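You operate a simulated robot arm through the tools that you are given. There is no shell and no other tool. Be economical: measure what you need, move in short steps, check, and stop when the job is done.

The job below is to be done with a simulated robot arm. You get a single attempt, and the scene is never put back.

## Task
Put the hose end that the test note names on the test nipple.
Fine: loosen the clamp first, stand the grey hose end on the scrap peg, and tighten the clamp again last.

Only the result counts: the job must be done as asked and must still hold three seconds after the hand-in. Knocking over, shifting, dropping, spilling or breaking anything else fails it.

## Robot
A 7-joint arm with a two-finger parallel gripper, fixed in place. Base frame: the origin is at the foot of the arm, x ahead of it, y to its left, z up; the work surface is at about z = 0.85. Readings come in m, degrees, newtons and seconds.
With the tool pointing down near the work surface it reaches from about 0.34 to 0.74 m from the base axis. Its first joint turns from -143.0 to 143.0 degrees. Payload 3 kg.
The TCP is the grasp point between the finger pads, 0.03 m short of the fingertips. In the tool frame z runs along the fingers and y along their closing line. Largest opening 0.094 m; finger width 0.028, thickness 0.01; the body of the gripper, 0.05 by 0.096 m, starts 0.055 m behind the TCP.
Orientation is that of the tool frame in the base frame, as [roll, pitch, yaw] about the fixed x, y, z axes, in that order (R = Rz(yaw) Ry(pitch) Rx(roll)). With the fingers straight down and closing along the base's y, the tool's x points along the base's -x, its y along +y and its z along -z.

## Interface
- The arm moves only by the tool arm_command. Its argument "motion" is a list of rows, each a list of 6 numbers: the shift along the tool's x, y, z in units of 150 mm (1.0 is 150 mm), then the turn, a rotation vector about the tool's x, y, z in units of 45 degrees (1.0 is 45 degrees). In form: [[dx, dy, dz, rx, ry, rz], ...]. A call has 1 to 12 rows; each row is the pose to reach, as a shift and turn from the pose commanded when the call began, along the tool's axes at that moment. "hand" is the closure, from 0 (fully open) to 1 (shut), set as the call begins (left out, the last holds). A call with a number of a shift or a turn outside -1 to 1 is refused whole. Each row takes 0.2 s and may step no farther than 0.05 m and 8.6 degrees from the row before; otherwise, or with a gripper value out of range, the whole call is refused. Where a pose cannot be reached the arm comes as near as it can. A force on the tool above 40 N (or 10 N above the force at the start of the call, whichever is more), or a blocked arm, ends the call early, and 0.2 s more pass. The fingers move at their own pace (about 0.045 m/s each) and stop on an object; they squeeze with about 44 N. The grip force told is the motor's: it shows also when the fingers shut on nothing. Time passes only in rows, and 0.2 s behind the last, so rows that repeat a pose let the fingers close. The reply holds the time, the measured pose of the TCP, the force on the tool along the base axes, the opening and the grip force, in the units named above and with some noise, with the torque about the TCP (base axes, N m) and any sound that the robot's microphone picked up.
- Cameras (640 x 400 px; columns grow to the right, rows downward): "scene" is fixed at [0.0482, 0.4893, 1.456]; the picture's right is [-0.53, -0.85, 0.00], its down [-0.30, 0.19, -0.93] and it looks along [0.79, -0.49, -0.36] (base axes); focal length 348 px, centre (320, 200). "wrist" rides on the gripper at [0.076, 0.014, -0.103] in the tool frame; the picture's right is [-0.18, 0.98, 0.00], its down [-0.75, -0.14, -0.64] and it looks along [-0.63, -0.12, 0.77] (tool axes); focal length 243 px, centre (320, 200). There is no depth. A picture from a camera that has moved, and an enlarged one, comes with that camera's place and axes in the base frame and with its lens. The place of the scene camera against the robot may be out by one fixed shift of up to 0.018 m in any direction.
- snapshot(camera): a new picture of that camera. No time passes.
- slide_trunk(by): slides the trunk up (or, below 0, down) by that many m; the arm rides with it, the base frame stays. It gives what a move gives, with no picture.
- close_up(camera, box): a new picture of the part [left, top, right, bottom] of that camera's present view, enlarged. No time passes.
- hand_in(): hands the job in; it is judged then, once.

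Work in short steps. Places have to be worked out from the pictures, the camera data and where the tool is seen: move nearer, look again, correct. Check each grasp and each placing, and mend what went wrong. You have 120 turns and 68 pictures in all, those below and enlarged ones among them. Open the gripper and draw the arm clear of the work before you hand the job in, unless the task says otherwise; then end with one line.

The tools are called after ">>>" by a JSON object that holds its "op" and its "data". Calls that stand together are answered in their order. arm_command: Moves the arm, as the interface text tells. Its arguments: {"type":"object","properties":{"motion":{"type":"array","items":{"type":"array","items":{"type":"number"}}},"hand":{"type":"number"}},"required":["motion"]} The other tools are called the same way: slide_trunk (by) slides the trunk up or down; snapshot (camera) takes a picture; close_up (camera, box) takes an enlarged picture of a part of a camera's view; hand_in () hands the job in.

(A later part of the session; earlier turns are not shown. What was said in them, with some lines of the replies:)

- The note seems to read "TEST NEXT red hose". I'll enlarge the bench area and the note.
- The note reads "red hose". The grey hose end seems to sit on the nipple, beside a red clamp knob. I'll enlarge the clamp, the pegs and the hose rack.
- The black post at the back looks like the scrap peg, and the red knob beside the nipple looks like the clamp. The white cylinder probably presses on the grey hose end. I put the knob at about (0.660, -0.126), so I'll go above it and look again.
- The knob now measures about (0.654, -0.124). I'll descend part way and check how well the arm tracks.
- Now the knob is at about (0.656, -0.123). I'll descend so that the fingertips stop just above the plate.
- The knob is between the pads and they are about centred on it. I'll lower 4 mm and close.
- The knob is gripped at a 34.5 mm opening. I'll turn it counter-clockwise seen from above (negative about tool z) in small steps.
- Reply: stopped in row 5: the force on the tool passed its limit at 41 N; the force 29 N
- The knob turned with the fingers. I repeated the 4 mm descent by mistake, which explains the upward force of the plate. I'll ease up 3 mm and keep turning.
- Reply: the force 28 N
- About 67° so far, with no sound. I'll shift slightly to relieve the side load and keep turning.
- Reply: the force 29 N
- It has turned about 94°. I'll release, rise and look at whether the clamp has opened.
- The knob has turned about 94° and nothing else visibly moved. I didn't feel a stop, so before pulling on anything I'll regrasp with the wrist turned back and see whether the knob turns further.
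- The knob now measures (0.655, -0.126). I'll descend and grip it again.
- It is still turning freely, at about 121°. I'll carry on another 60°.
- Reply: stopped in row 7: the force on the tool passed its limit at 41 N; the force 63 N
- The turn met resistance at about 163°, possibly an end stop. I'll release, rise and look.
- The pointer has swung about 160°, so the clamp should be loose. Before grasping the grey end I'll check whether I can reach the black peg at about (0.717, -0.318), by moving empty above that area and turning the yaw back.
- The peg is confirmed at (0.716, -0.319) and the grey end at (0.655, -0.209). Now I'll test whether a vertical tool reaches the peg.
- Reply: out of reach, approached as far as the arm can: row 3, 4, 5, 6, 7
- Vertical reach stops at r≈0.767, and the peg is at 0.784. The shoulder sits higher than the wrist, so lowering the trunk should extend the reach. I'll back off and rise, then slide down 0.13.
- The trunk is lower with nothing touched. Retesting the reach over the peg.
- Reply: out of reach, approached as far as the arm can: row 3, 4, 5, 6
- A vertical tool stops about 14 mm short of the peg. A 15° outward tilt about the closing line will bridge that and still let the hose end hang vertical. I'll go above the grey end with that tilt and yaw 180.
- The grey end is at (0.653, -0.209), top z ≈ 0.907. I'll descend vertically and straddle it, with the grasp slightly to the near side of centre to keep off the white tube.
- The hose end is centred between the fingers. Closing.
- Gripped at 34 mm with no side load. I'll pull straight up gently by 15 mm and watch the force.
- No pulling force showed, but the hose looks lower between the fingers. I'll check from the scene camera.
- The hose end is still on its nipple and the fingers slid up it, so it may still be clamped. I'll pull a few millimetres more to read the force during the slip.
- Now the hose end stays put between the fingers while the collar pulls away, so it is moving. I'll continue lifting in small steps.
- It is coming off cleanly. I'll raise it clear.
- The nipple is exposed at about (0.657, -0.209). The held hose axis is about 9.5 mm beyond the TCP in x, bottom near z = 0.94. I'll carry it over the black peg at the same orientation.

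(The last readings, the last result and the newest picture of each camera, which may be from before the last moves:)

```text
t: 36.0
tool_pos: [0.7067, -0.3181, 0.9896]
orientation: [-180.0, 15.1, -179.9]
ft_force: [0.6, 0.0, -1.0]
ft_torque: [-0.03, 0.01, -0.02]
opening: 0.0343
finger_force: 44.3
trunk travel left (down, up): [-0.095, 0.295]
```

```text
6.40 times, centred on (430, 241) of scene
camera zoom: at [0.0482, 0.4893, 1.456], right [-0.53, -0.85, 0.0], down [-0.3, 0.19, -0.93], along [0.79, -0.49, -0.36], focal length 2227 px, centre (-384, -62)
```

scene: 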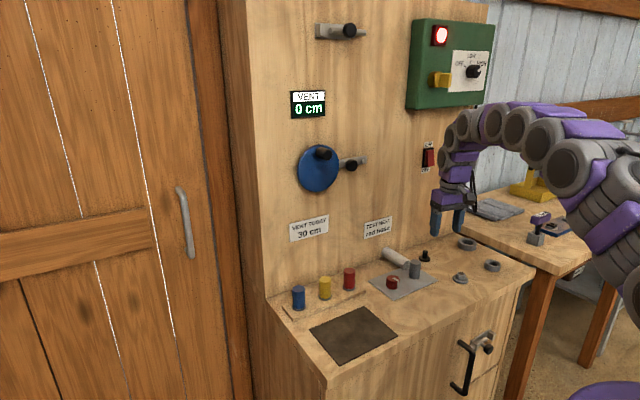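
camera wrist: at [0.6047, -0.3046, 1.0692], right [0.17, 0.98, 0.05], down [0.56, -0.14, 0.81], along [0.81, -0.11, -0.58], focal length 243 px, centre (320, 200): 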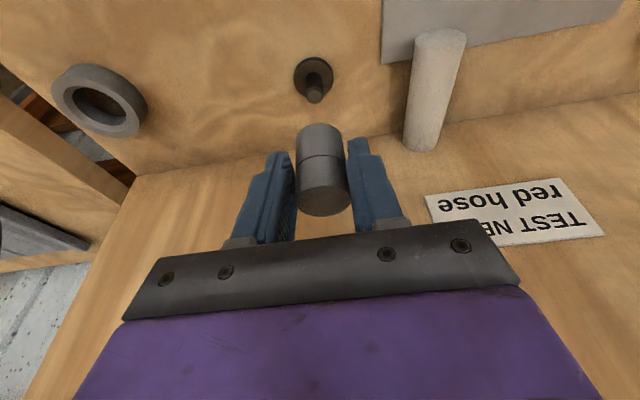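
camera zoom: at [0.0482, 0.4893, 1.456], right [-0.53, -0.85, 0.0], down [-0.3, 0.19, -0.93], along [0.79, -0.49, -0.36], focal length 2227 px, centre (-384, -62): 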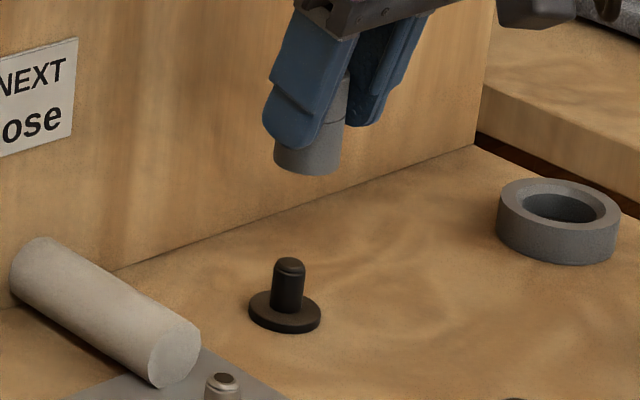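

The peg appears at almost the same place relative to the held hose as the nipple did just after lifting, so alignment is good. I'll descend 40 mm and check.

>>> {"op": "arm_command", "data": {"motion": [[0.023, 0, 0.086, 0, 0, 0], [0.046, 0, 0.172, 0, 0, 0], [0.069, 0, 0.258, 0, 0, 0], [0.069, 0, 0.258, 0, 0, 0]]}}

>>> {"op": "close_up", "data": {"camera": "wrist", "box": [250, 70, 400, 220]}}

>>> {"op": "close_up", "data": {"camera": "scene", "box": [380, 210, 480, 272]}}

```text
t: 37.0
tool_pos: [0.7063, -0.3201, 0.9475]
orientation: [180.0, 14.8, -179.7]
ft_force: [0.6, -0.8, -0.6]
ft_torque: [-0.01, 0.01, -0.04]
opening: 0.0345
finger_force: 44.2
trunk travel left (down, up): [-0.095, 0.295]
```

```text
2.67 times, centred on (325, 145) of wrist
camera zoom: at [0.6052, -0.306, 1.0275], right [0.17, 0.98, 0.05], down [0.56, -0.14, 0.81], along [0.81, -0.11, -0.58], focal length 647 px, centre (307, 347)
```

zoom: 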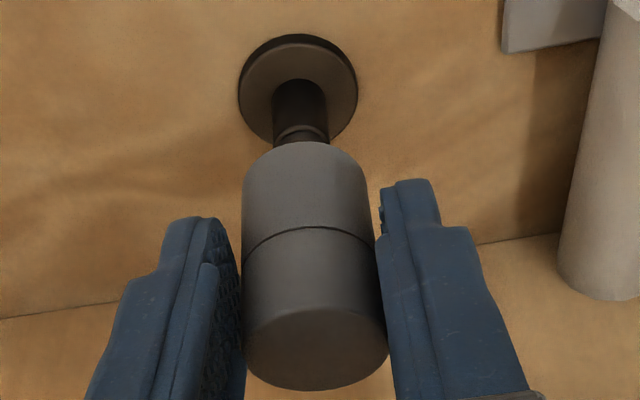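

```text
6.40 times, centred on (430, 241) of scene
camera zoom: at [0.0482, 0.4893, 1.456], right [-0.53, -0.85, 0.0], down [-0.3, 0.19, -0.93], along [0.79, -0.49, -0.36], focal length 2227 px, centre (-384, -62)
```

zoom: 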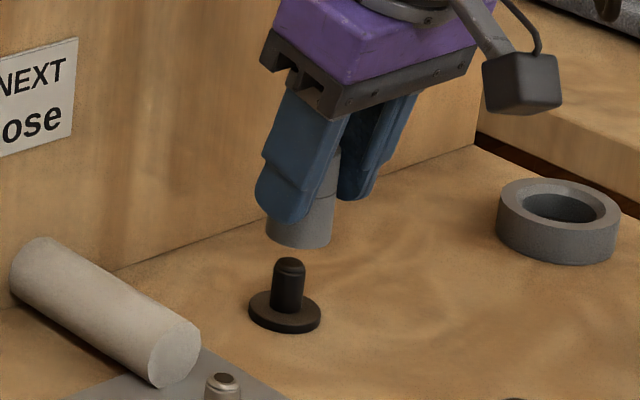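

The scene and wrist views agree laterally, with a hint that the hose needs about 2.5 mm more in +x. I'll correct that and descend 18 mm to engage the peg, watching the force.

>>> {"op": "arm_command", "data": {"motion": [[-0.016, 0, 0.0043, 0, 0, 0], [-0.006, 0, 0.043, 0, 0, 0], [0.005, 0, 0.082, 0, 0, 0], [0.015, 0, 0.12, 0, 0, 0], [0.015, 0, 0.12, 0, 0, 0]]}}

>>> {"op": "close_up", "data": {"camera": "scene", "box": [380, 220, 460, 270]}}

>>> {"op": "close_up", "data": {"camera": "wrist", "box": [250, 70, 400, 220]}}

```text
t: 38.2
tool_pos: [0.7075, -0.3189, 0.9298]
orientation: [-180.0, 15.1, -179.8]
ft_force: [-0.3, -0.7, -0.5]
ft_torque: [0.01, 0.0, -0.01]
opening: 0.0345
finger_force: 44.0
trunk travel left (down, up): [-0.095, 0.295]
```

```text
8.00 times, centred on (420, 245) of scene
camera zoom: at [0.0482, 0.4893, 1.456], right [-0.53, -0.85, 0.0], down [-0.3, 0.19, -0.93], along [0.79, -0.49, -0.36], focal length 2783 px, centre (-480, -160)
```

zoom: 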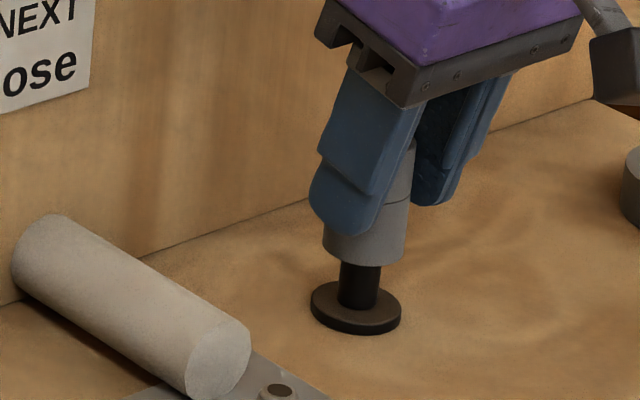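

```text
2.67 times, centred on (325, 145) of wrist
camera zoom: at [0.6071, -0.3052, 1.0099], right [0.17, 0.98, 0.05], down [0.56, -0.14, 0.81], along [0.81, -0.11, -0.58], focal length 647 px, centre (307, 347)
```

zoom: 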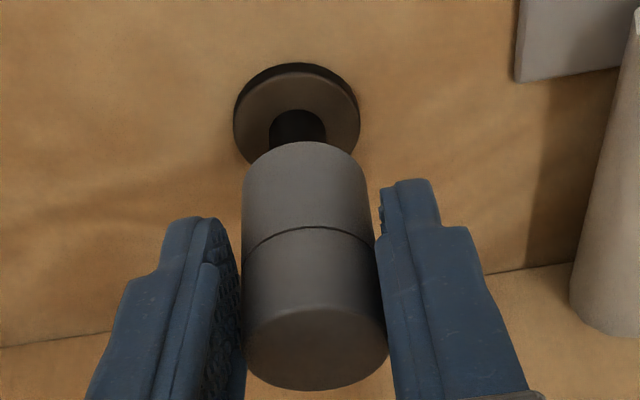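

It looks coaxial and is starting over the peg without force. I'll nudge 1 mm in -y and continue down.

>>> {"op": "arm_command", "data": {"motion": [[0.0, -0.006, 0.0, 0, 0, 0], [0.009, -0.006, 0.032, 0, 0, 0], [0.017, -0.006, 0.064, 0, 0, 0], [0.026, -0.006, 0.097, 0, 0, 0], [0.026, -0.006, 0.097, 0, 0, 0]]}}

>>> {"op": "close_up", "data": {"camera": "wrist", "box": [250, 70, 400, 220]}}

```text
t: 39.4
tool_pos: [0.7088, -0.3184, 0.9173]
orientation: [179.9, 15.0, -179.8]
ft_force: [0.8, 0.5, -0.4]
ft_torque: [0.0, 0.02, -0.01]
opening: 0.0344
finger_force: 44.2
trunk travel left (down, up): [-0.095, 0.295]
```

```text
2.67 times, centred on (325, 145) of wrist
camera zoom: at [0.6074, -0.3057, 0.9967], right [0.17, 0.98, 0.05], down [0.56, -0.14, 0.81], along [0.81, -0.11, -0.58], focal length 647 px, centre (307, 347)
```

zoom: 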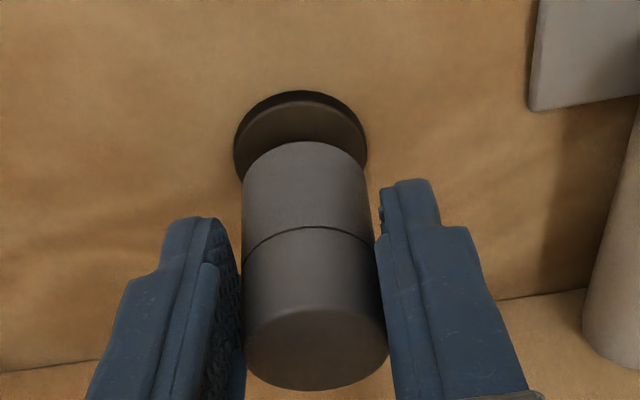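

It is going down over the peg with no force. Down 9 mm more until it seats.

>>> {"op": "arm_command", "data": {"motion": [[0.005, 0, 0.02, 0, 0, 0], [0.01, 0, 0.04, 0, 0, 0], [0.0155, 0, 0.058, 0, 0, 0], [0.0155, 0, 0.058, 0, 0, 0]]}}

>>> {"op": "close_up", "data": {"camera": "wrist", "box": [250, 70, 400, 220]}}

```text
t: 40.4
tool_pos: [0.7086, -0.319, 0.9068]
orientation: [180.0, 15.0, -179.9]
ft_force: [0.2, -0.3, -0.4]
ft_torque: [0.0, 0.01, 0.01]
opening: 0.0341
finger_force: 44.5
trunk travel left (down, up): [-0.095, 0.295]
```

```text
2.67 times, centred on (325, 145) of wrist
camera zoom: at [0.607, -0.3054, 0.9874], right [0.17, 0.98, 0.05], down [0.56, -0.14, 0.81], along [0.81, -0.11, -0.58], focal length 647 px, centre (307, 347)
```

zoom: 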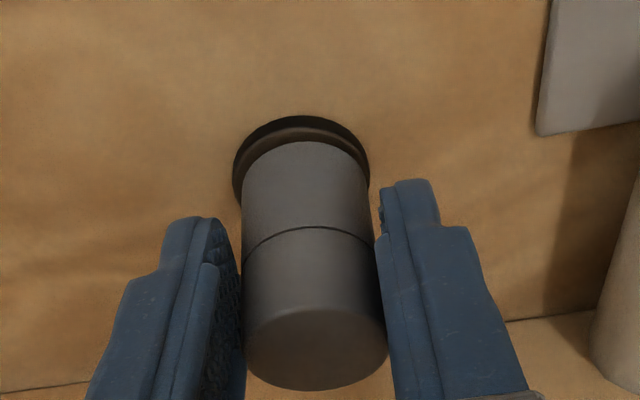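

Still no contact, with a small gap left. A few millimetres more.

>>> {"op": "arm_command", "data": {"motion": [[0.003, 0, 0.013, 0, 0, 0], [0.007, 0, 0.026, 0, 0, 0], [0.0105, 0, 0.039, 0, 0, 0], [0.0105, 0, 0.039, 0, 0, 0]]}}

>>> {"op": "close_up", "data": {"camera": "wrist", "box": [250, 70, 400, 220]}}

```text
t: 41.4
tool_pos: [0.707, -0.3183, 0.9033]
orientation: [-180.0, 15.3, -179.8]
ft_force: [0.7, -0.6, 17.3]
ft_torque: [0.13, -0.22, -0.06]
opening: 0.0342
finger_force: 44.4
trunk travel left (down, up): [-0.095, 0.295]
```

```text
2.67 times, centred on (325, 145) of wrist
camera zoom: at [0.6067, -0.3052, 0.9835], right [0.17, 0.98, 0.05], down [0.56, -0.14, 0.82], along [0.81, -0.12, -0.57], focal length 647 px, centre (307, 347)
```

zoom: 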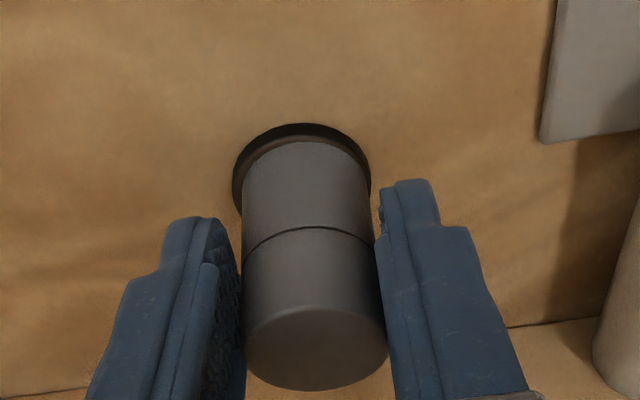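

It is seated, with 17 N of contact. I'll open and rise straight up.

>>> {"op": "arm_command", "data": {"motion": [[0, 0, 0, 0, 0, 0], [0, 0, 0, 0, 0, 0], [0, 0, 0, 0, 0, 0]], "hand": 0.3}}

>>> {"op": "arm_command", "data": {"motion": [[-0.05, 0, -0.18, 0, 0, 0], [-0.1, 0, -0.37, 0, 0, 0], [-0.16, 0, -0.6, 0, 0, 0], [-0.16, 0, -0.6, 0, 0, 0]]}}

>>> {"op": "snapshot", "data": {"camera": "wrist"}}

>>> {"op": "close_up", "data": {"camera": "scene", "box": [330, 210, 470, 298]}}

```text
t: 42.2
tool_pos: [0.7079, -0.3186, 0.9024]
orientation: [179.8, 15.0, -179.8]
ft_force: [-1.0, 0.3, -0.4]
ft_torque: [0.01, -0.01, 0.02]
opening: 0.0656
finger_force: 0.0
trunk travel left (down, up): [-0.095, 0.295]
```

```text
t: 43.2
tool_pos: [0.7052, -0.3212, 0.9945]
orientation: [179.9, 14.9, -179.8]
ft_force: [-0.3, -0.6, 0.3]
ft_torque: [-0.02, 0.01, -0.02]
opening: 0.0658
finger_force: 0.1
trunk travel left (down, up): [-0.095, 0.295]
```

```text
21 pictures are left
camera wrist: at [0.6041, -0.3072, 1.074], right [0.17, 0.98, 0.05], down [0.56, -0.14, 0.81], along [0.81, -0.11, -0.58], focal length 243 px, centre (320, 200)
```

wrist: 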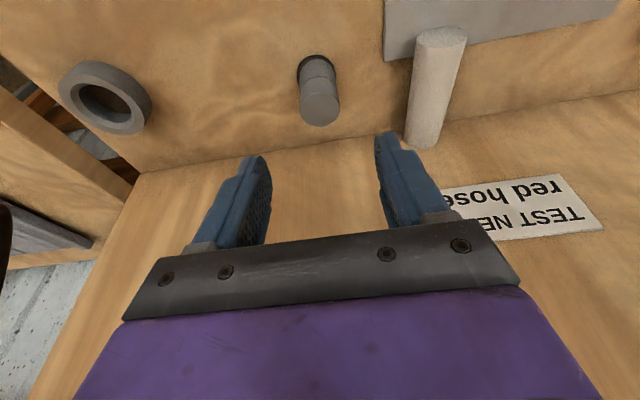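

```text
4.55 times, centred on (400, 254) of scene
camera zoom: at [0.0482, 0.4893, 1.456], right [-0.53, -0.85, 0.0], down [-0.3, 0.19, -0.93], along [0.79, -0.49, -0.36], focal length 1582 px, centre (-44, -46)
```

zoom: 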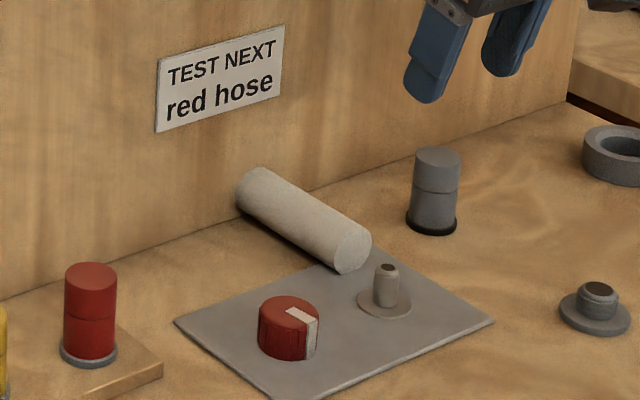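

The grey end stands on the scrap peg. Next is the red hose end at about (0.69, -0.006). I'll travel there above everything, with a smaller opening because yellow is close.

>>> {"op": "arm_command", "data": {"motion": [[0.02, 0.25, -0.05, 0, 0, 0], [0.05, 0.5, -0.08, 0, 0, 0], [0.07, 0.75, -0.1, 0, 0, 0], [0.09, 1.0, -0.1, 0, 0, 0]], "hand": 0.47}}

>>> {"op": "arm_command", "data": {"motion": [[0.02, 0.25, 0, 0, 0, 0], [0.04, 0.5, 0, 0, 0, 0], [0.07, 0.75, 0, 0, 0, 0], [0.09, 1.0, 0, 0, 0, 0], [0.09, 1.0, 0, 0, 0, 0]]}}

>>> {"op": "snapshot", "data": {"camera": "wrist"}}

```text
t: 44.2
tool_pos: [0.6895, -0.1686, 1.0066]
orientation: [-179.9, 14.9, -179.9]
ft_force: [0.0, 0.0, -0.5]
ft_torque: [-0.05, 0.04, -0.04]
opening: 0.0496
finger_force: 0.0
trunk travel left (down, up): [-0.095, 0.295]
```

```text
t: 45.4
tool_pos: [0.6768, -0.0178, 1.0026]
orientation: [180.0, 15.0, -179.8]
ft_force: [-0.4, 0.3, 0.0]
ft_torque: [-0.01, 0.01, 0.0]
opening: 0.0498
finger_force: 0.1
trunk travel left (down, up): [-0.095, 0.295]
```

```text
19 pictures are left
camera wrist: at [0.5758, -0.0044, 1.0818], right [0.17, 0.98, 0.05], down [0.56, -0.14, 0.82], along [0.81, -0.12, -0.58], focal length 243 px, centre (320, 200)
```

wrist: 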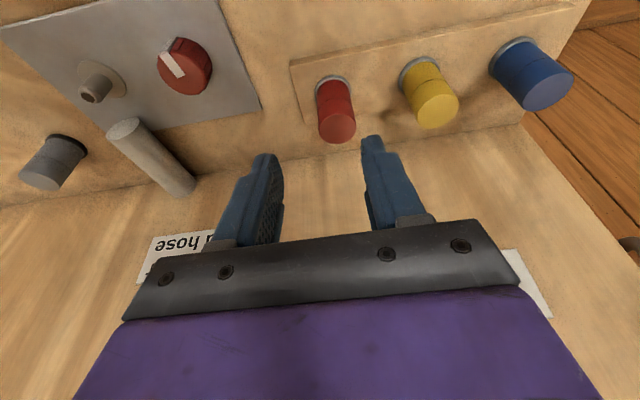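

The red end is at about (0.698, -0.006), top near z 0.92. I'll align and descend partway, then check.

>>> {"op": "arm_command", "data": {"motion": [[-0.085, 0.079, 0.023, 0, 0, 0], [-0.06, 0.079, 0.12, 0, 0, 0], [-0.033, 0.079, 0.217, 0, 0, 0], [-0.007, 0.079, 0.313, 0, 0, 0], [-0.007, 0.079, 0.313, 0, 0, 0]]}}

>>> {"op": "snapshot", "data": {"camera": "wrist"}}

```text
t: 46.6
tool_pos: [0.6904, -0.0059, 0.9547]
orientation: [179.9, 15.0, -179.7]
ft_force: [0.1, -0.3, -0.3]
ft_torque: [0.02, 0.01, 0.06]
opening: 0.0498
finger_force: 0.0
trunk travel left (down, up): [-0.095, 0.295]
```

```text
18 pictures are left
camera wrist: at [0.5896, 0.0076, 1.0354], right [0.17, 0.98, 0.05], down [0.56, -0.14, 0.81], along [0.81, -0.12, -0.58], focal length 243 px, centre (320, 200)
```

wrist: 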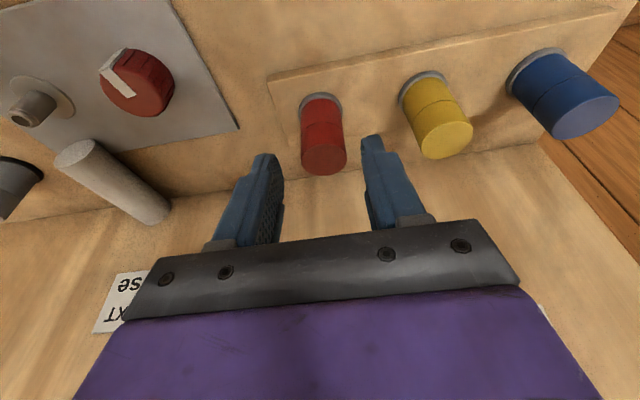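

Centred, with the top at z ≈ 0.923. I'll descend the rest and close.

>>> {"op": "arm_command", "data": {"motion": [[0.02, 0, 0.077, 0, 0, 0], [0.041, 0, 0.154, 0, 0, 0], [0.062, 0, 0.23, 0, 0, 0], [0.081, 0, 0.3, 0, 0, 0], [0.081, 0, 0.3, 0, 0, 0]]}}

>>> {"op": "arm_command", "data": {"motion": [[0, 0, 0, 0, 0, 0], [0, 0, 0, 0, 0, 0], [0, 0, 0, 0, 0, 0]], "hand": 1.0}}

>>> {"op": "snapshot", "data": {"camera": "wrist"}}

```text
t: 47.8
tool_pos: [0.6894, -0.0059, 0.9119]
orientation: [179.9, 15.0, -179.8]
ft_force: [-0.3, -0.5, -1.2]
ft_torque: [-0.01, 0.01, 0.0]
opening: 0.0498
finger_force: 0.3
trunk travel left (down, up): [-0.095, 0.295]
```

```text
t: 48.6
tool_pos: [0.6898, -0.0051, 0.912]
orientation: [180.0, 15.1, -179.8]
ft_force: [0.1, 0.2, 0.9]
ft_torque: [0.04, 0.03, 0.02]
opening: 0.0303
finger_force: 44.0
trunk travel left (down, up): [-0.095, 0.295]
```

```text
17 pictures are left
camera wrist: at [0.5883, 0.0079, 0.9914], right [0.17, 0.98, 0.05], down [0.56, -0.14, 0.81], along [0.81, -0.12, -0.58], focal length 243 px, centre (320, 200)
```

wrist: 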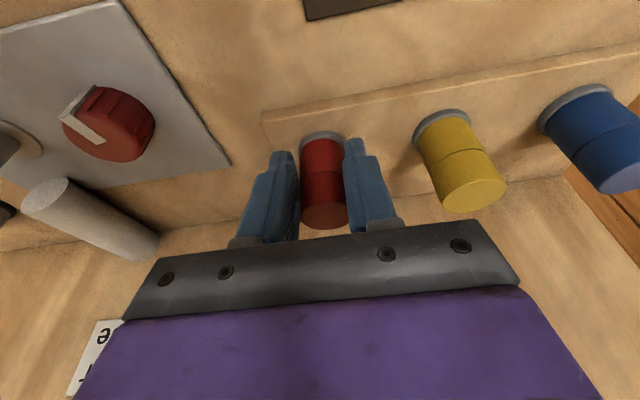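

Gripped. Lifting slowly, 30 mm first.

>>> {"op": "arm_command", "data": {"motion": [[-0.007, 0, -0.026, 0, 0, 0], [-0.014, 0, -0.052, 0, 0, 0], [-0.021, 0, -0.078, 0, 0, 0], [-0.031, 0, -0.116, 0, 0, 0], [-0.042, 0, -0.155, 0, 0, 0], [-0.052, 0, -0.193, 0, 0, 0]]}}

>>> {"op": "snapshot", "data": {"camera": "wrist"}}

```text
t: 50.0
tool_pos: [0.6897, -0.0058, 0.9415]
orientation: [180.0, 14.9, -179.8]
ft_force: [0.8, -0.2, -0.6]
ft_torque: [-0.01, 0.0, 0.01]
opening: 0.0304
finger_force: 43.7
trunk travel left (down, up): [-0.095, 0.295]
```

```text
16 pictures are left
camera wrist: at [0.5881, 0.0082, 1.0203], right [0.17, 0.98, 0.05], down [0.56, -0.14, 0.81], along [0.81, -0.12, -0.58], focal length 243 px, centre (320, 200)
```

wrist: 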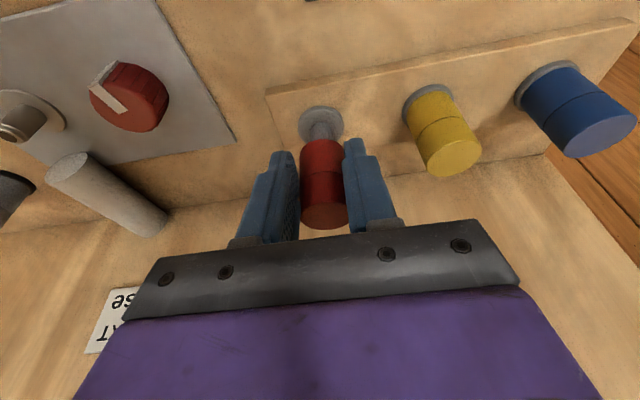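

The red end came off and holds firm. I'll raise it clear and record where its rack peg appears, as the alignment reference.

>>> {"op": "arm_command", "data": {"motion": [[-0.034, 0, -0.125, 0, 0, 0], [-0.068, 0, -0.25, 0, 0, 0], [-0.1, 0, -0.374, 0, 0, 0], [-0.1, 0, -0.374, 0, 0, 0]]}}

>>> {"op": "close_up", "data": {"camera": "wrist", "box": [220, 40, 420, 240]}}

```text
t: 51.0
tool_pos: [0.6892, -0.007, 0.9993]
orientation: [-180.0, 14.9, -179.8]
ft_force: [-0.2, -0.1, -0.2]
ft_torque: [-0.01, -0.01, -0.02]
opening: 0.0302
finger_force: 43.6
trunk travel left (down, up): [-0.095, 0.295]
```

```text
2.00 times, centred on (320, 140) of wrist
camera zoom: at [0.5889, 0.0079, 1.0795], right [0.17, 0.98, 0.05], down [0.56, -0.14, 0.81], along [0.81, -0.12, -0.58], focal length 485 px, centre (320, 320)
```

zoom: 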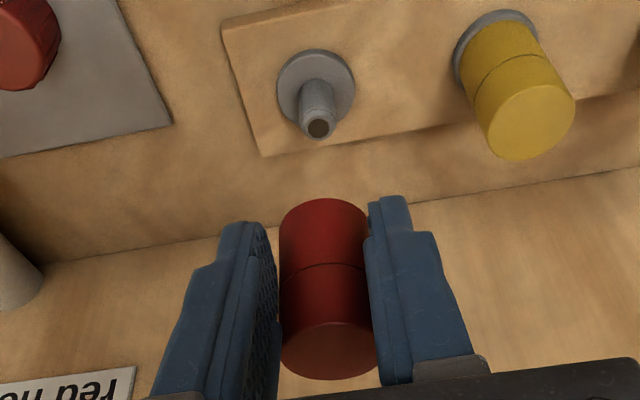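

Comparing image geometry, the red end sits about 21 mm beyond the TCP in x, where the grey was at about 10.5 mm. The TCP should therefore go to x ≈ 0.6375, y ≈ -0.209 for the nipple. I'll travel there at this height.

>>> {"op": "arm_command", "data": {"motion": [[0.04, -0.17, -0.01, 0, 0, 0], [0.08, -0.34, -0.022, 0, 0, 0], [0.125, -0.51, -0.033, 0, 0, 0], [0.167, -0.673, -0.045, 0, 0, 0]]}}

>>> {"op": "arm_command", "data": {"motion": [[0.04, -0.17, -0.01, 0, 0, 0], [0.08, -0.34, -0.022, 0, 0, 0], [0.125, -0.51, -0.033, 0, 0, 0], [0.167, -0.673, -0.045, 0, 0, 0], [0.167, -0.673, -0.045, 0, 0, 0]]}}

>>> {"op": "close_up", "data": {"camera": "wrist", "box": [220, 40, 420, 240]}}

>>> {"op": "close_up", "data": {"camera": "scene", "box": [360, 220, 460, 282]}}

```text
t: 52.0
tool_pos: [0.6639, -0.1087, 1.0003]
orientation: [-180.0, 15.0, -179.7]
ft_force: [-0.9, 0.0, 0.1]
ft_torque: [-0.03, 0.04, 0.0]
opening: 0.0302
finger_force: 44.4
trunk travel left (down, up): [-0.095, 0.295]
```

```text
t: 53.2
tool_pos: [0.6372, -0.2101, 0.9987]
orientation: [179.9, 15.0, -179.7]
ft_force: [-0.2, -0.1, -1.1]
ft_torque: [0.03, 0.03, 0.01]
opening: 0.0305
finger_force: 44.4
trunk travel left (down, up): [-0.095, 0.295]
```

```text
2.00 times, centred on (320, 140) of wrist
camera zoom: at [0.5357, -0.1958, 1.0789], right [0.17, 0.98, 0.05], down [0.56, -0.14, 0.81], along [0.81, -0.11, -0.58], focal length 485 px, centre (320, 320)
```

zoom: 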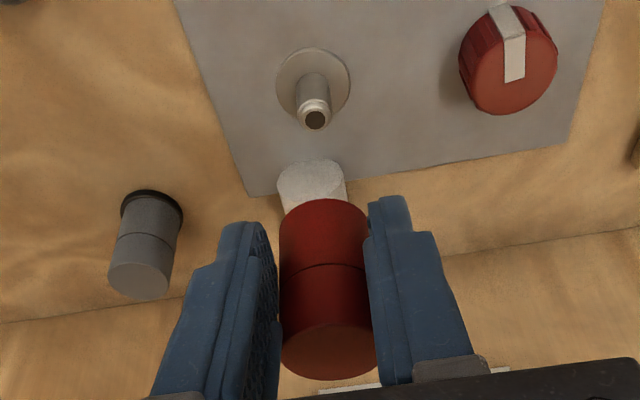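

```text
6.40 times, centred on (410, 251) of scene
camera zoom: at [0.0482, 0.4893, 1.456], right [-0.53, -0.85, 0.0], down [-0.3, 0.19, -0.93], along [0.79, -0.49, -0.36], focal length 2227 px, centre (-256, -126)
```

zoom: 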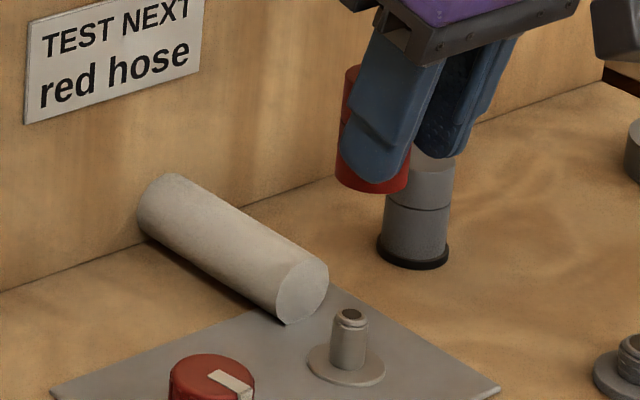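

The views suggest the hose needs about 4 mm more in +x and 1.5 mm in -y. I'll correct that and descend to just above the nipple tip.

>>> {"op": "arm_command", "data": {"motion": [[-0.026, -0.01, 0.007, 0, 0, 0], [0.005, -0.01, 0.125, 0, 0, 0], [0.037, -0.01, 0.243, 0, 0, 0], [0.066, -0.01, 0.35, 0, 0, 0], [0.066, -0.01, 0.35, 0, 0, 0]]}}

>>> {"op": "close_up", "data": {"camera": "wrist", "box": [250, 70, 400, 220]}}

>>> {"op": "close_up", "data": {"camera": "scene", "box": [360, 220, 460, 282]}}

```text
t: 54.4
tool_pos: [0.6447, -0.2109, 0.9465]
orientation: [179.9, 14.9, -179.8]
ft_force: [1.0, -0.5, -1.2]
ft_torque: [0.01, 0.01, 0.0]
opening: 0.0301
finger_force: 44.0
trunk travel left (down, up): [-0.095, 0.295]
```

```text
2.67 times, centred on (325, 145) of wrist
camera zoom: at [0.5427, -0.198, 1.0262], right [0.17, 0.98, 0.05], down [0.56, -0.14, 0.81], along [0.81, -0.11, -0.58], focal length 647 px, centre (307, 347)
```

zoom: 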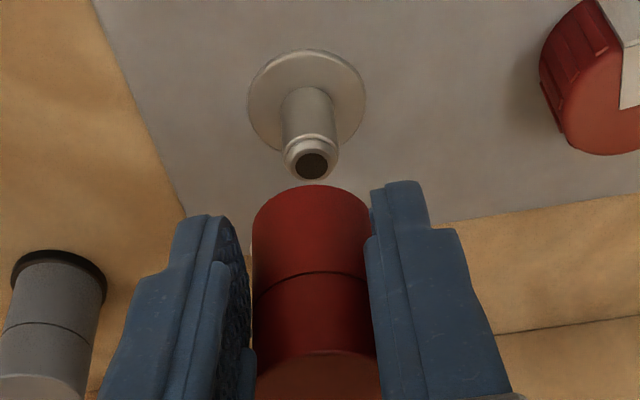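

```text
6.40 times, centred on (410, 251) of scene
camera zoom: at [0.0482, 0.4893, 1.456], right [-0.53, -0.85, 0.0], down [-0.3, 0.19, -0.93], along [0.79, -0.49, -0.36], focal length 2227 px, centre (-256, -126)
```

zoom: 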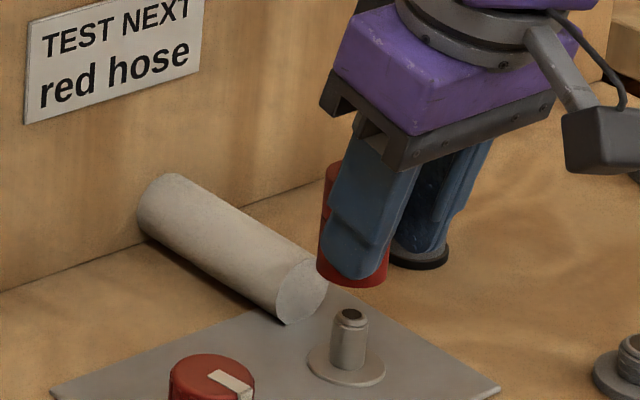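

The measured x overshot to 0.6447, and the wrist view puts the nipple nearer than the hose axis. I'll back off 4 mm in x, descend 8 mm and look.

>>> {"op": "arm_command", "data": {"motion": [[0.026, 0, -0.007, 0, 0, 0], [0.033, 0, 0.02, 0, 0, 0], [0.04, 0, 0.045, 0, 0, 0], [0.04, 0, 0.045, 0, 0, 0], [0.04, 0, 0.045, 0, 0, 0]]}}

>>> {"op": "close_up", "data": {"camera": "scene", "box": [380, 240, 450, 285]}}

>>> {"op": "close_up", "data": {"camera": "wrist", "box": [250, 70, 400, 220]}}

```text
t: 55.6
tool_pos: [0.6385, -0.211, 0.9376]
orientation: [180.0, 15.0, -179.9]
ft_force: [-0.5, 0.4, -0.5]
ft_torque: [0.01, 0.02, -0.01]
opening: 0.0302
finger_force: 44.0
trunk travel left (down, up): [-0.095, 0.295]
```

```text
8.89 times, centred on (415, 262) of scene
camera zoom: at [0.0482, 0.4893, 1.456], right [-0.53, -0.85, 0.0], down [-0.3, 0.19, -0.93], along [0.79, -0.49, -0.36], focal length 3093 px, centre (-524, -356)
```

zoom: 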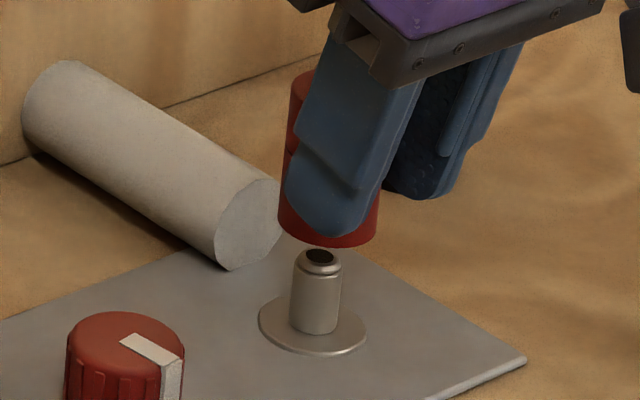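

```text
2.67 times, centred on (325, 145) of wrist
camera zoom: at [0.5382, -0.198, 1.0179], right [0.17, 0.98, 0.05], down [0.56, -0.14, 0.81], along [0.81, -0.11, -0.58], focal length 647 px, centre (307, 347)
```

zoom: 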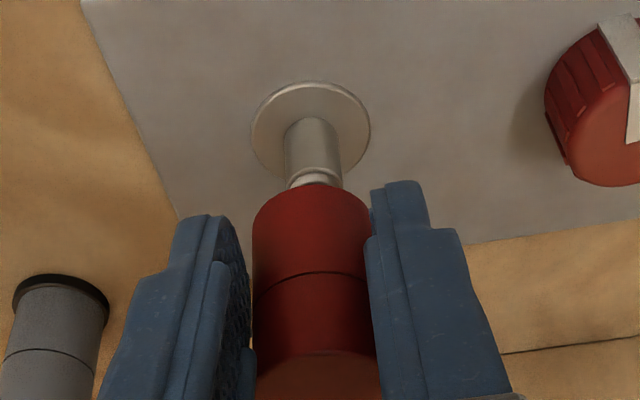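

Both views now agree to within about 1 mm, with a small nudge of +0.8 mm in y and +1 mm in x left to make. I'll descend 14 mm slowly and watch the force.

>>> {"op": "arm_command", "data": {"motion": [[-0.0064, 0.005, 0.002, 0, 0, 0], [-0.001, 0.005, 0.022, 0, 0, 0], [0.005, 0.005, 0.045, 0, 0, 0], [0.01, 0.005, 0.067, 0, 0, 0], [0.017, 0.005, 0.092, 0, 0, 0], [0.017, 0.005, 0.092, 0, 0, 0]]}}

>>> {"op": "close_up", "data": {"camera": "scene", "box": [380, 240, 450, 285]}}

```text
t: 57.0
tool_pos: [0.6396, -0.2108, 0.9244]
orientation: [179.9, 15.1, -179.8]
ft_force: [-0.9, -0.3, -0.5]
ft_torque: [-0.03, 0.01, 0.01]
opening: 0.03
finger_force: 43.7
trunk travel left (down, up): [-0.095, 0.295]
```

```text
8.89 times, centred on (415, 262) of scene
camera zoom: at [0.0482, 0.4893, 1.456], right [-0.53, -0.85, 0.0], down [-0.3, 0.19, -0.93], along [0.79, -0.49, -0.36], focal length 3093 px, centre (-524, -356)
```

zoom: 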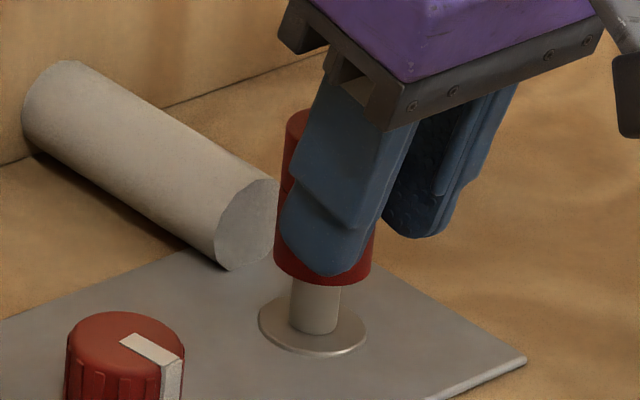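

No contact force with the bottom already below the tip height, so the nipple is inside. Continuing down 13 mm.

>>> {"op": "arm_command", "data": {"motion": [[0.005, 0, 0.02, 0, 0, 0], [0.01, 0, 0.04, 0, 0, 0], [0.016, 0, 0.06, 0, 0, 0], [0.023, 0, 0.084, 0, 0, 0], [0.023, 0, 0.084, 0, 0, 0]]}}

>>> {"op": "close_up", "data": {"camera": "scene", "box": [380, 240, 450, 285]}}

```text
t: 58.2
tool_pos: [0.6394, -0.2098, 0.91]
orientation: [-180.0, 14.9, -179.8]
ft_force: [-0.2, 1.9, -1.2]
ft_torque: [0.06, 0.01, 0.07]
opening: 0.0302
finger_force: 43.8
trunk travel left (down, up): [-0.095, 0.295]
```

```text
8.89 times, centred on (415, 262) of scene
camera zoom: at [0.0482, 0.4893, 1.456], right [-0.53, -0.85, 0.0], down [-0.3, 0.19, -0.93], along [0.79, -0.49, -0.36], focal length 3093 px, centre (-524, -356)
```

zoom: 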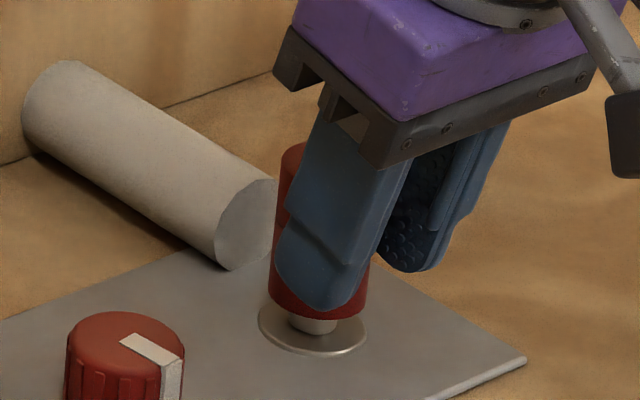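

It is aligned, with about 9 mm to go. Pressing to seat.

>>> {"op": "arm_command", "data": {"motion": [[0.005, 0, 0.02, 0, 0, 0], [0.01, 0, 0.04, 0, 0, 0], [0.0145, 0, 0.054, 0, 0, 0], [0.018, 0, 0.067, 0, 0, 0], [0.018, 0, 0.067, 0, 0, 0]]}}

>>> {"op": "close_up", "data": {"camera": "scene", "box": [380, 240, 450, 285]}}

```text
t: 59.4
tool_pos: [0.6399, -0.2101, 0.8999]
orientation: [179.9, 15.0, -179.9]
ft_force: [-1.0, -0.6, -1.4]
ft_torque: [-0.03, 0.06, 0.02]
opening: 0.03
finger_force: 44.6
trunk travel left (down, up): [-0.095, 0.295]
```

```text
8.89 times, centred on (415, 262) of scene
camera zoom: at [0.0482, 0.4893, 1.456], right [-0.53, -0.85, 0.0], down [-0.3, 0.19, -0.93], along [0.79, -0.49, -0.36], focal length 3093 px, centre (-524, -356)
```

zoom: 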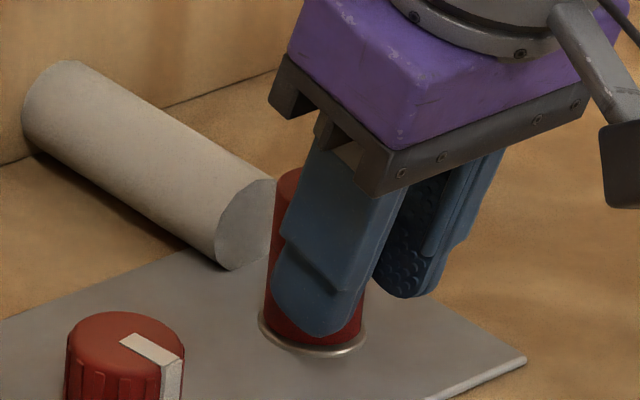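

Nearly at the collar, with no contact force yet. A few more small steps until I feel it seat.

>>> {"op": "arm_command", "data": {"motion": [[0.002, 0, 0.008, 0, 0, 0], [0.005, 0, 0.018, 0, 0, 0], [0.0065, 0, 0.025, 0, 0, 0], [0.0065, 0, 0.025, 0, 0, 0]]}}

```text
t: 60.4
tool_pos: [0.6385, -0.2097, 0.8997]
orientation: [-179.9, 15.4, -179.8]
ft_force: [1.1, -4.0, 32.9]
ft_torque: [-0.09, -0.56, 0.02]
opening: 0.03
finger_force: 44.2
trunk travel left (down, up): [-0.095, 0.295]
```

Seated with 33 N. I'll open and rise clear.

>>> {"op": "arm_command", "data": {"motion": [[0, 0, -0.01, 0, 0, 0], [0, 0, -0.01, 0, 0, 0], [0, 0, -0.01, 0, 0, 0]], "hand": 0.35}}

>>> {"op": "arm_command", "data": {"motion": [[-0.05, 0, -0.18, 0, 0, 0], [-0.1, 0, -0.37, 0, 0, 0], [-0.16, 0, -0.6, 0, 0, 0], [-0.2, 0, -0.73, 0, 0, 0]]}}

>>> {"op": "snapshot", "data": {"camera": "wrist"}}

```text
t: 61.2
tool_pos: [0.6378, -0.2093, 0.8973]
orientation: [179.9, 14.8, -179.7]
ft_force: [0.8, 0.0, 0.1]
ft_torque: [0.03, 0.0, -0.01]
opening: 0.061
finger_force: 0.0
trunk travel left (down, up): [-0.095, 0.295]
```

```text
t: 62.2
tool_pos: [0.6384, -0.2082, 1.0107]
orientation: [180.0, 15.0, -179.7]
ft_force: [-0.2, 0.1, -0.8]
ft_torque: [-0.02, -0.03, -0.03]
opening: 0.0611
finger_force: 0.1
trunk travel left (down, up): [-0.095, 0.295]
```

```text
5 pictures are left
camera wrist: at [0.5369, -0.1956, 1.0905], right [0.17, 0.98, 0.05], down [0.56, -0.14, 0.82], along [0.81, -0.12, -0.58], focal length 243 px, centre (320, 200)
```

wrist: 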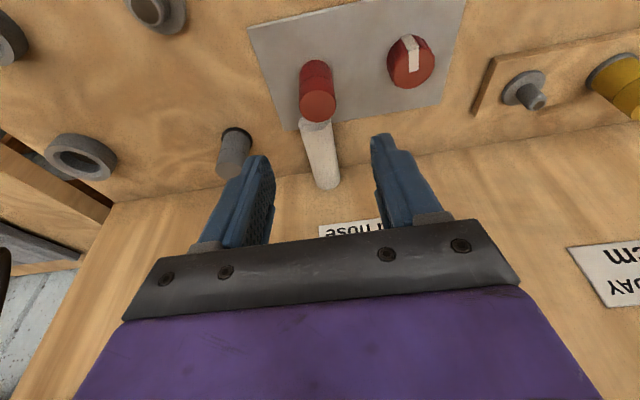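

The red end stands on the nipple and the rack peg is free. Last is tightening the clamp. I'll untilt and move above the knob.

>>> {"op": "arm_command", "data": {"motion": [[-0.03, 0.18, 0.02, 0, 0.11, 0], [-0.06, 0.37, 0.05, 0, 0.22, 0], [-0.083, 0.553, 0.09, 0, 0.333, 0], [-0.083, 0.553, 0.09, 0, 0.333, 0]], "hand": 0.3}}

>>> {"op": "arm_command", "data": {"motion": [[0, 0, 0, 0, 0, -0.17], [0, 0, 0, 0, 0, -0.34], [0, 0, 0, 0, 0, -0.51], [0, 0, 0, 0, 0, -0.68], [0, 0, 0, 0, 0, -0.85], [0, 0, 0, 0, 0, -1.0]]}}

>>> {"op": "arm_command", "data": {"motion": [[0, 0, 0, 0, 0, -0.17], [0, 0, 0, 0, 0, -0.34], [0, 0, 0, 0, 0, -0.51], [0, 0, 0, 0, 0, -0.68], [0, 0, 0, 0, 0, -0.85], [0, 0, 0, 0, 0, -0.85]]}}

```text
t: 63.2
tool_pos: [0.6508, -0.1242, 0.9995]
orientation: [179.9, 0.0, -179.9]
ft_force: [-0.3, -0.1, -0.1]
ft_torque: [0.0, -0.02, -0.02]
opening: 0.0658
finger_force: 0.1
trunk travel left (down, up): [-0.095, 0.295]
```

```text
t: 64.6
tool_pos: [0.6536, -0.1265, 1.0014]
orientation: [180.0, -0.1, -134.7]
ft_force: [-0.4, 0.0, -1.2]
ft_torque: [0.01, 0.01, 0.0]
opening: 0.0657
finger_force: 0.1
trunk travel left (down, up): [-0.095, 0.295]
```

```text
t: 66.0
tool_pos: [0.6548, -0.1257, 1.0014]
orientation: [-179.9, 0.0, -96.6]
ft_force: [0.4, -0.1, -0.3]
ft_torque: [-0.03, 0.02, -0.01]
opening: 0.0656
finger_force: 0.1
trunk travel left (down, up): [-0.095, 0.295]
```

Positioned at (0.655, -0.126) with the fingers closing along x. I'll descend and grip the knob.

>>> {"op": "arm_command", "data": {"motion": [[0, 0, 0.25, 0, 0, 0], [0, 0, 0.5, 0, 0, 0], [0, 0, 0.65, 0, 0, 0], [0, 0, 0.745, 0, 0, 0], [0, 0, 0.745, 0, 0, 0]]}}

>>> {"op": "arm_command", "data": {"motion": [[0, 0, 0, 0, 0, 0], [0, 0, 0, 0, 0, 0], [0, 0, 0, 0, 0, 0]], "hand": 1.0}}

```text
t: 67.2
tool_pos: [0.6568, -0.1269, 0.8891]
orientation: [-180.0, 0.0, -96.5]
ft_force: [-0.7, -0.9, -0.6]
ft_torque: [0.0, 0.01, 0.01]
opening: 0.0659
finger_force: 0.1
trunk travel left (down, up): [-0.095, 0.295]
```

```text
t: 68.0
tool_pos: [0.6605, -0.1262, 0.8894]
orientation: [-179.8, 0.0, -96.6]
ft_force: [26.9, -1.5, 0.6]
ft_torque: [-0.33, -0.41, -0.08]
opening: 0.0347
finger_force: 35.9
trunk travel left (down, up): [-0.095, 0.295]
```

The knob's centre is about 4 mm further in +x. I'll shift to it and turn clockwise.

>>> {"op": "arm_command", "data": {"motion": [[0, -0.027, 0, 0, 0, 0], [0, -0.027, 0, 0, 0, 0], [0, -0.027, 0, 0, 0, 0.15], [0, -0.027, 0, 0, 0, 0.3], [0, -0.027, 0, 0, 0, 0.45], [0, -0.027, 0, 0, 0, 0.6], [0, -0.027, 0, 0, 0, 0.75], [0, -0.027, 0, 0, 0, 0.9], [0, -0.027, 0, 0, 0, 0.9]]}}

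```text
t: 70.0
tool_pos: [0.6588, -0.126, 0.8899]
orientation: [179.9, 0.0, -137.1]
ft_force: [-2.0, 4.8, -0.8]
ft_torque: [0.95, -0.67, 0.01]
opening: 0.0345
finger_force: 44.9
trunk travel left (down, up): [-0.095, 0.295]
```

Smooth, 40° so far. Continuing clockwise.

>>> {"op": "arm_command", "data": {"motion": [[0, 0, 0, 0, 0, 0.15], [0, 0, 0, 0, 0, 0.3], [0, 0, 0, 0, 0, 0.45], [0, 0, 0, 0, 0, 0.6], [0, 0, 0, 0, 0, 0.75], [0, 0, 0, 0, 0, 0.9], [0, 0, 0, 0, 0, 1.0], [0, 0, 0, 0, 0, 1.0]]}}

>>> {"op": "snapshot", "data": {"camera": "wrist"}}

```text
t: 71.8
tool_pos: [0.658, -0.1228, 0.8899]
orientation: [-179.9, -0.1, 178.0]
ft_force: [-28.4, 20.7, -2.7]
ft_torque: [0.87, 1.06, 0.08]
opening: 0.0347
finger_force: 44.9
trunk travel left (down, up): [-0.095, 0.295]
```

```text
4 pictures are left
camera wrist: at [0.5809, -0.1067, 0.9924], right [0.22, 0.98, 0.0], down [0.75, -0.17, 0.64], along [0.62, -0.14, -0.77], focal length 243 px, centre (320, 200)
```

wrist: 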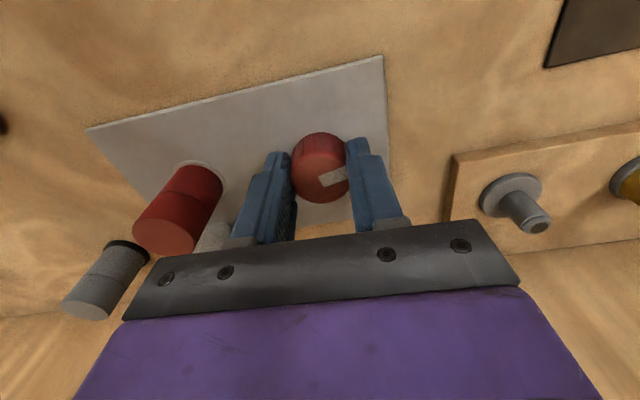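

The pointer now faces +y, halfway back. I'll shift to relieve the side load and keep turning clockwise past yaw 180.

>>> {"op": "arm_command", "data": {"motion": [[0.02, 0.013, 0, 0, 0, 0], [0.02, 0.013, 0, 0, 0, 0.15], [0.02, 0.013, 0, 0, 0, 0.3], [0.02, 0.013, 0, 0, 0, 0.45], [0.02, 0.013, 0, 0, 0, 0.6], [0.02, 0.013, 0, 0, 0, 0.75], [0.02, 0.013, 0, 0, 0, 0.9], [0.02, 0.013, 0, 0, 0, 0.9]]}}

```text
t: 73.6
tool_pos: [0.6578, -0.1222, 0.889]
orientation: [-179.8, 0.1, 137.5]
ft_force: [12.7, 24.7, -3.4]
ft_torque: [1.24, 0.51, 0.08]
opening: 0.0347
finger_force: 44.7
trunk travel left (down, up): [-0.095, 0.295]
```

About 125° restored. I'll turn the remaining ~40° in small steps.

>>> {"op": "arm_command", "data": {"motion": [[0.009, 0.015, 0, 0, 0, 0], [0.009, 0.015, 0, 0, 0, 0.15], [0.009, 0.015, 0, 0, 0, 0.3], [0.009, 0.015, 0, 0, 0, 0.45], [0.009, 0.015, 0, 0, 0, 0.6], [0.009, 0.015, 0, 0, 0, 0.75], [0.009, 0.015, 0, 0, 0, 0.9], [0.009, 0.015, 0, 0, 0, 0.9]]}}

>>> {"op": "snapshot", "data": {"camera": "wrist"}}

```text
t: 75.4
tool_pos: [0.6595, -0.1209, 0.8891]
orientation: [179.8, 0.2, 96.9]
ft_force: [36.2, 14.1, 6.0]
ft_torque: [-0.18, -0.9, 0.09]
opening: 0.0344
finger_force: 44.8
trunk travel left (down, up): [-0.095, 0.295]
```

```text
3 pictures are left
camera wrist: at [0.6635, -0.0435, 0.9921], right [1.0, -0.06, 0.0], down [-0.05, -0.76, 0.64], along [-0.04, -0.64, -0.77], focal length 243 px, centre (320, 200)
```

wrist: 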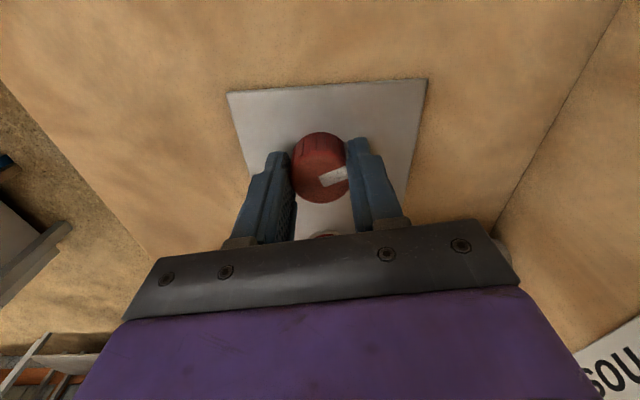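

The pointer is close to its original direction, perhaps 10° short. I'll relieve the side load and turn about 14° more, watching for a stop.

>>> {"op": "arm_command", "data": {"motion": [[0.005, 0.025, 0, 0, 0, 0], [0.005, 0.025, 0, 0, 0, 0.1], [0.005, 0.025, 0, 0, 0, 0.2], [0.005, 0.025, 0, 0, 0, 0.3], [0.005, 0.025, 0, 0, 0, 0.3]]}}

```text
t: 76.6
tool_pos: [0.6605, -0.1222, 0.8888]
orientation: [-180.0, 0.2, 83.4]
ft_force: [14.8, 1.1, 5.6]
ft_torque: [0.47, -0.42, 0.05]
opening: 0.0347
finger_force: 45.7
trunk travel left (down, up): [-0.095, 0.295]
```

No stop felt yet. I'll check the pointer angle.

>>> {"op": "close_up", "data": {"camera": "wrist", "box": [250, 100, 400, 250]}}

```text
2.67 times, centred on (325, 175) of wrist
camera zoom: at [0.6825, -0.047, 0.9921], right [0.96, -0.3, 0.0], down [-0.23, -0.73, 0.64], along [-0.19, -0.61, -0.77], focal length 647 px, centre (307, 267)
```

zoom: 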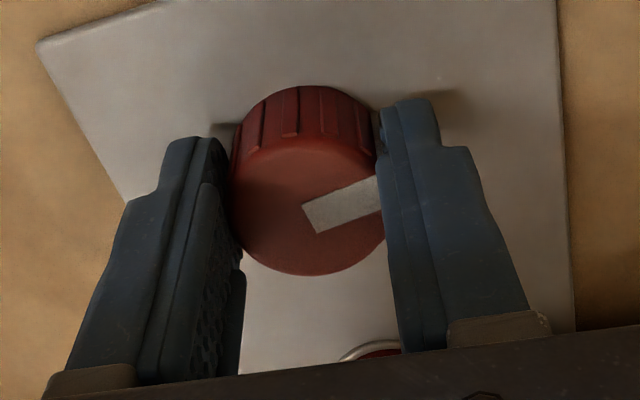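

The pointer is now about 10° off +x, and it began at about 3–7°. I'll turn another 10° gently.

>>> {"op": "arm_command", "data": {"motion": [[0, 0.01, 0, 0, 0, 0], [0, 0.01, 0, 0, 0, 0.08], [0, 0.01, 0, 0, 0, 0.16], [0, 0.01, 0, 0, 0, 0.24], [0, 0.01, 0, 0, 0, 0.24]]}}

```text
t: 77.8
tool_pos: [0.6609, -0.1215, 0.8893]
orientation: [-179.9, 0.0, 72.5]
ft_force: [-6.4, -0.7, 1.1]
ft_torque: [-0.12, 0.11, 1.12]
opening: 0.0347
finger_force: 45.2
trunk travel left (down, up): [-0.095, 0.295]
```

A clear 1.1 N·m torque now resists the turn, so the clamp is at its tight stop. I'll open and rise straight up.

>>> {"op": "arm_command", "data": {"motion": [[0, 0, 0, 0, 0, 0], [0, 0, 0, 0, 0, 0], [0, 0, 0, 0, 0, 0], [0, 0, -0.2, 0, 0, 0], [0, 0, -0.5, 0, 0, 0], [0, 0, -0.8, 0, 0, 0], [0, 0, -1.0, 0, 0, 0]], "hand": 0.2}}

>>> {"op": "arm_command", "data": {"motion": [[0.1, 0, -0.25, 0, 0, 0.15], [0.1, 0, -0.5, 0, 0, 0], [0.1, 0, -0.5, 0, 0, 0]]}}

>>> {"op": "close_up", "data": {"camera": "scene", "box": [270, 200, 530, 362]}}

```text
t: 79.4
tool_pos: [0.6587, -0.1231, 1.0397]
orientation: [-179.9, -0.1, 72.6]
ft_force: [-0.1, -0.6, -0.5]
ft_torque: [0.0, 0.03, -0.01]
opening: 0.0752
finger_force: 0.0
trunk travel left (down, up): [-0.095, 0.295]
```

```text
t: 80.2
tool_pos: [0.6655, -0.1085, 1.1138]
orientation: [-179.9, 0.1, 72.7]
ft_force: [-0.5, 0.2, -0.3]
ft_torque: [0.01, 0.01, -0.02]
opening: 0.0751
finger_force: 0.0
trunk travel left (down, up): [-0.095, 0.295]
```

```text
2.46 times, centred on (400, 281) of scene
camera zoom: at [0.0482, 0.4893, 1.456], right [-0.53, -0.85, 0.0], down [-0.3, 0.19, -0.93], along [0.79, -0.49, -0.36], focal length 856 px, centre (123, 1)
```

zoom: 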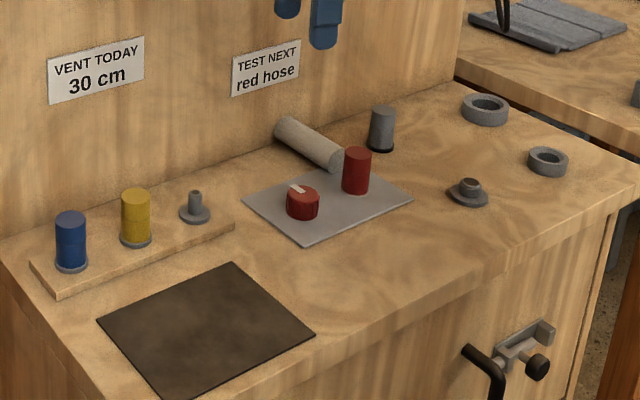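

The red end is on the nipple and the grey end on the scrap peg. The knob pointer is back at its original direction, everything else is unchanged, and the arm is clear. Handing in.

>>> {"op": "hand_in", "data": {}}

```text
The job is handed in.
```

The red hose end is on the test nipple, the grey end stands on the black scrap peg, and the clamp was loosened first and turned back to its tight stop last.
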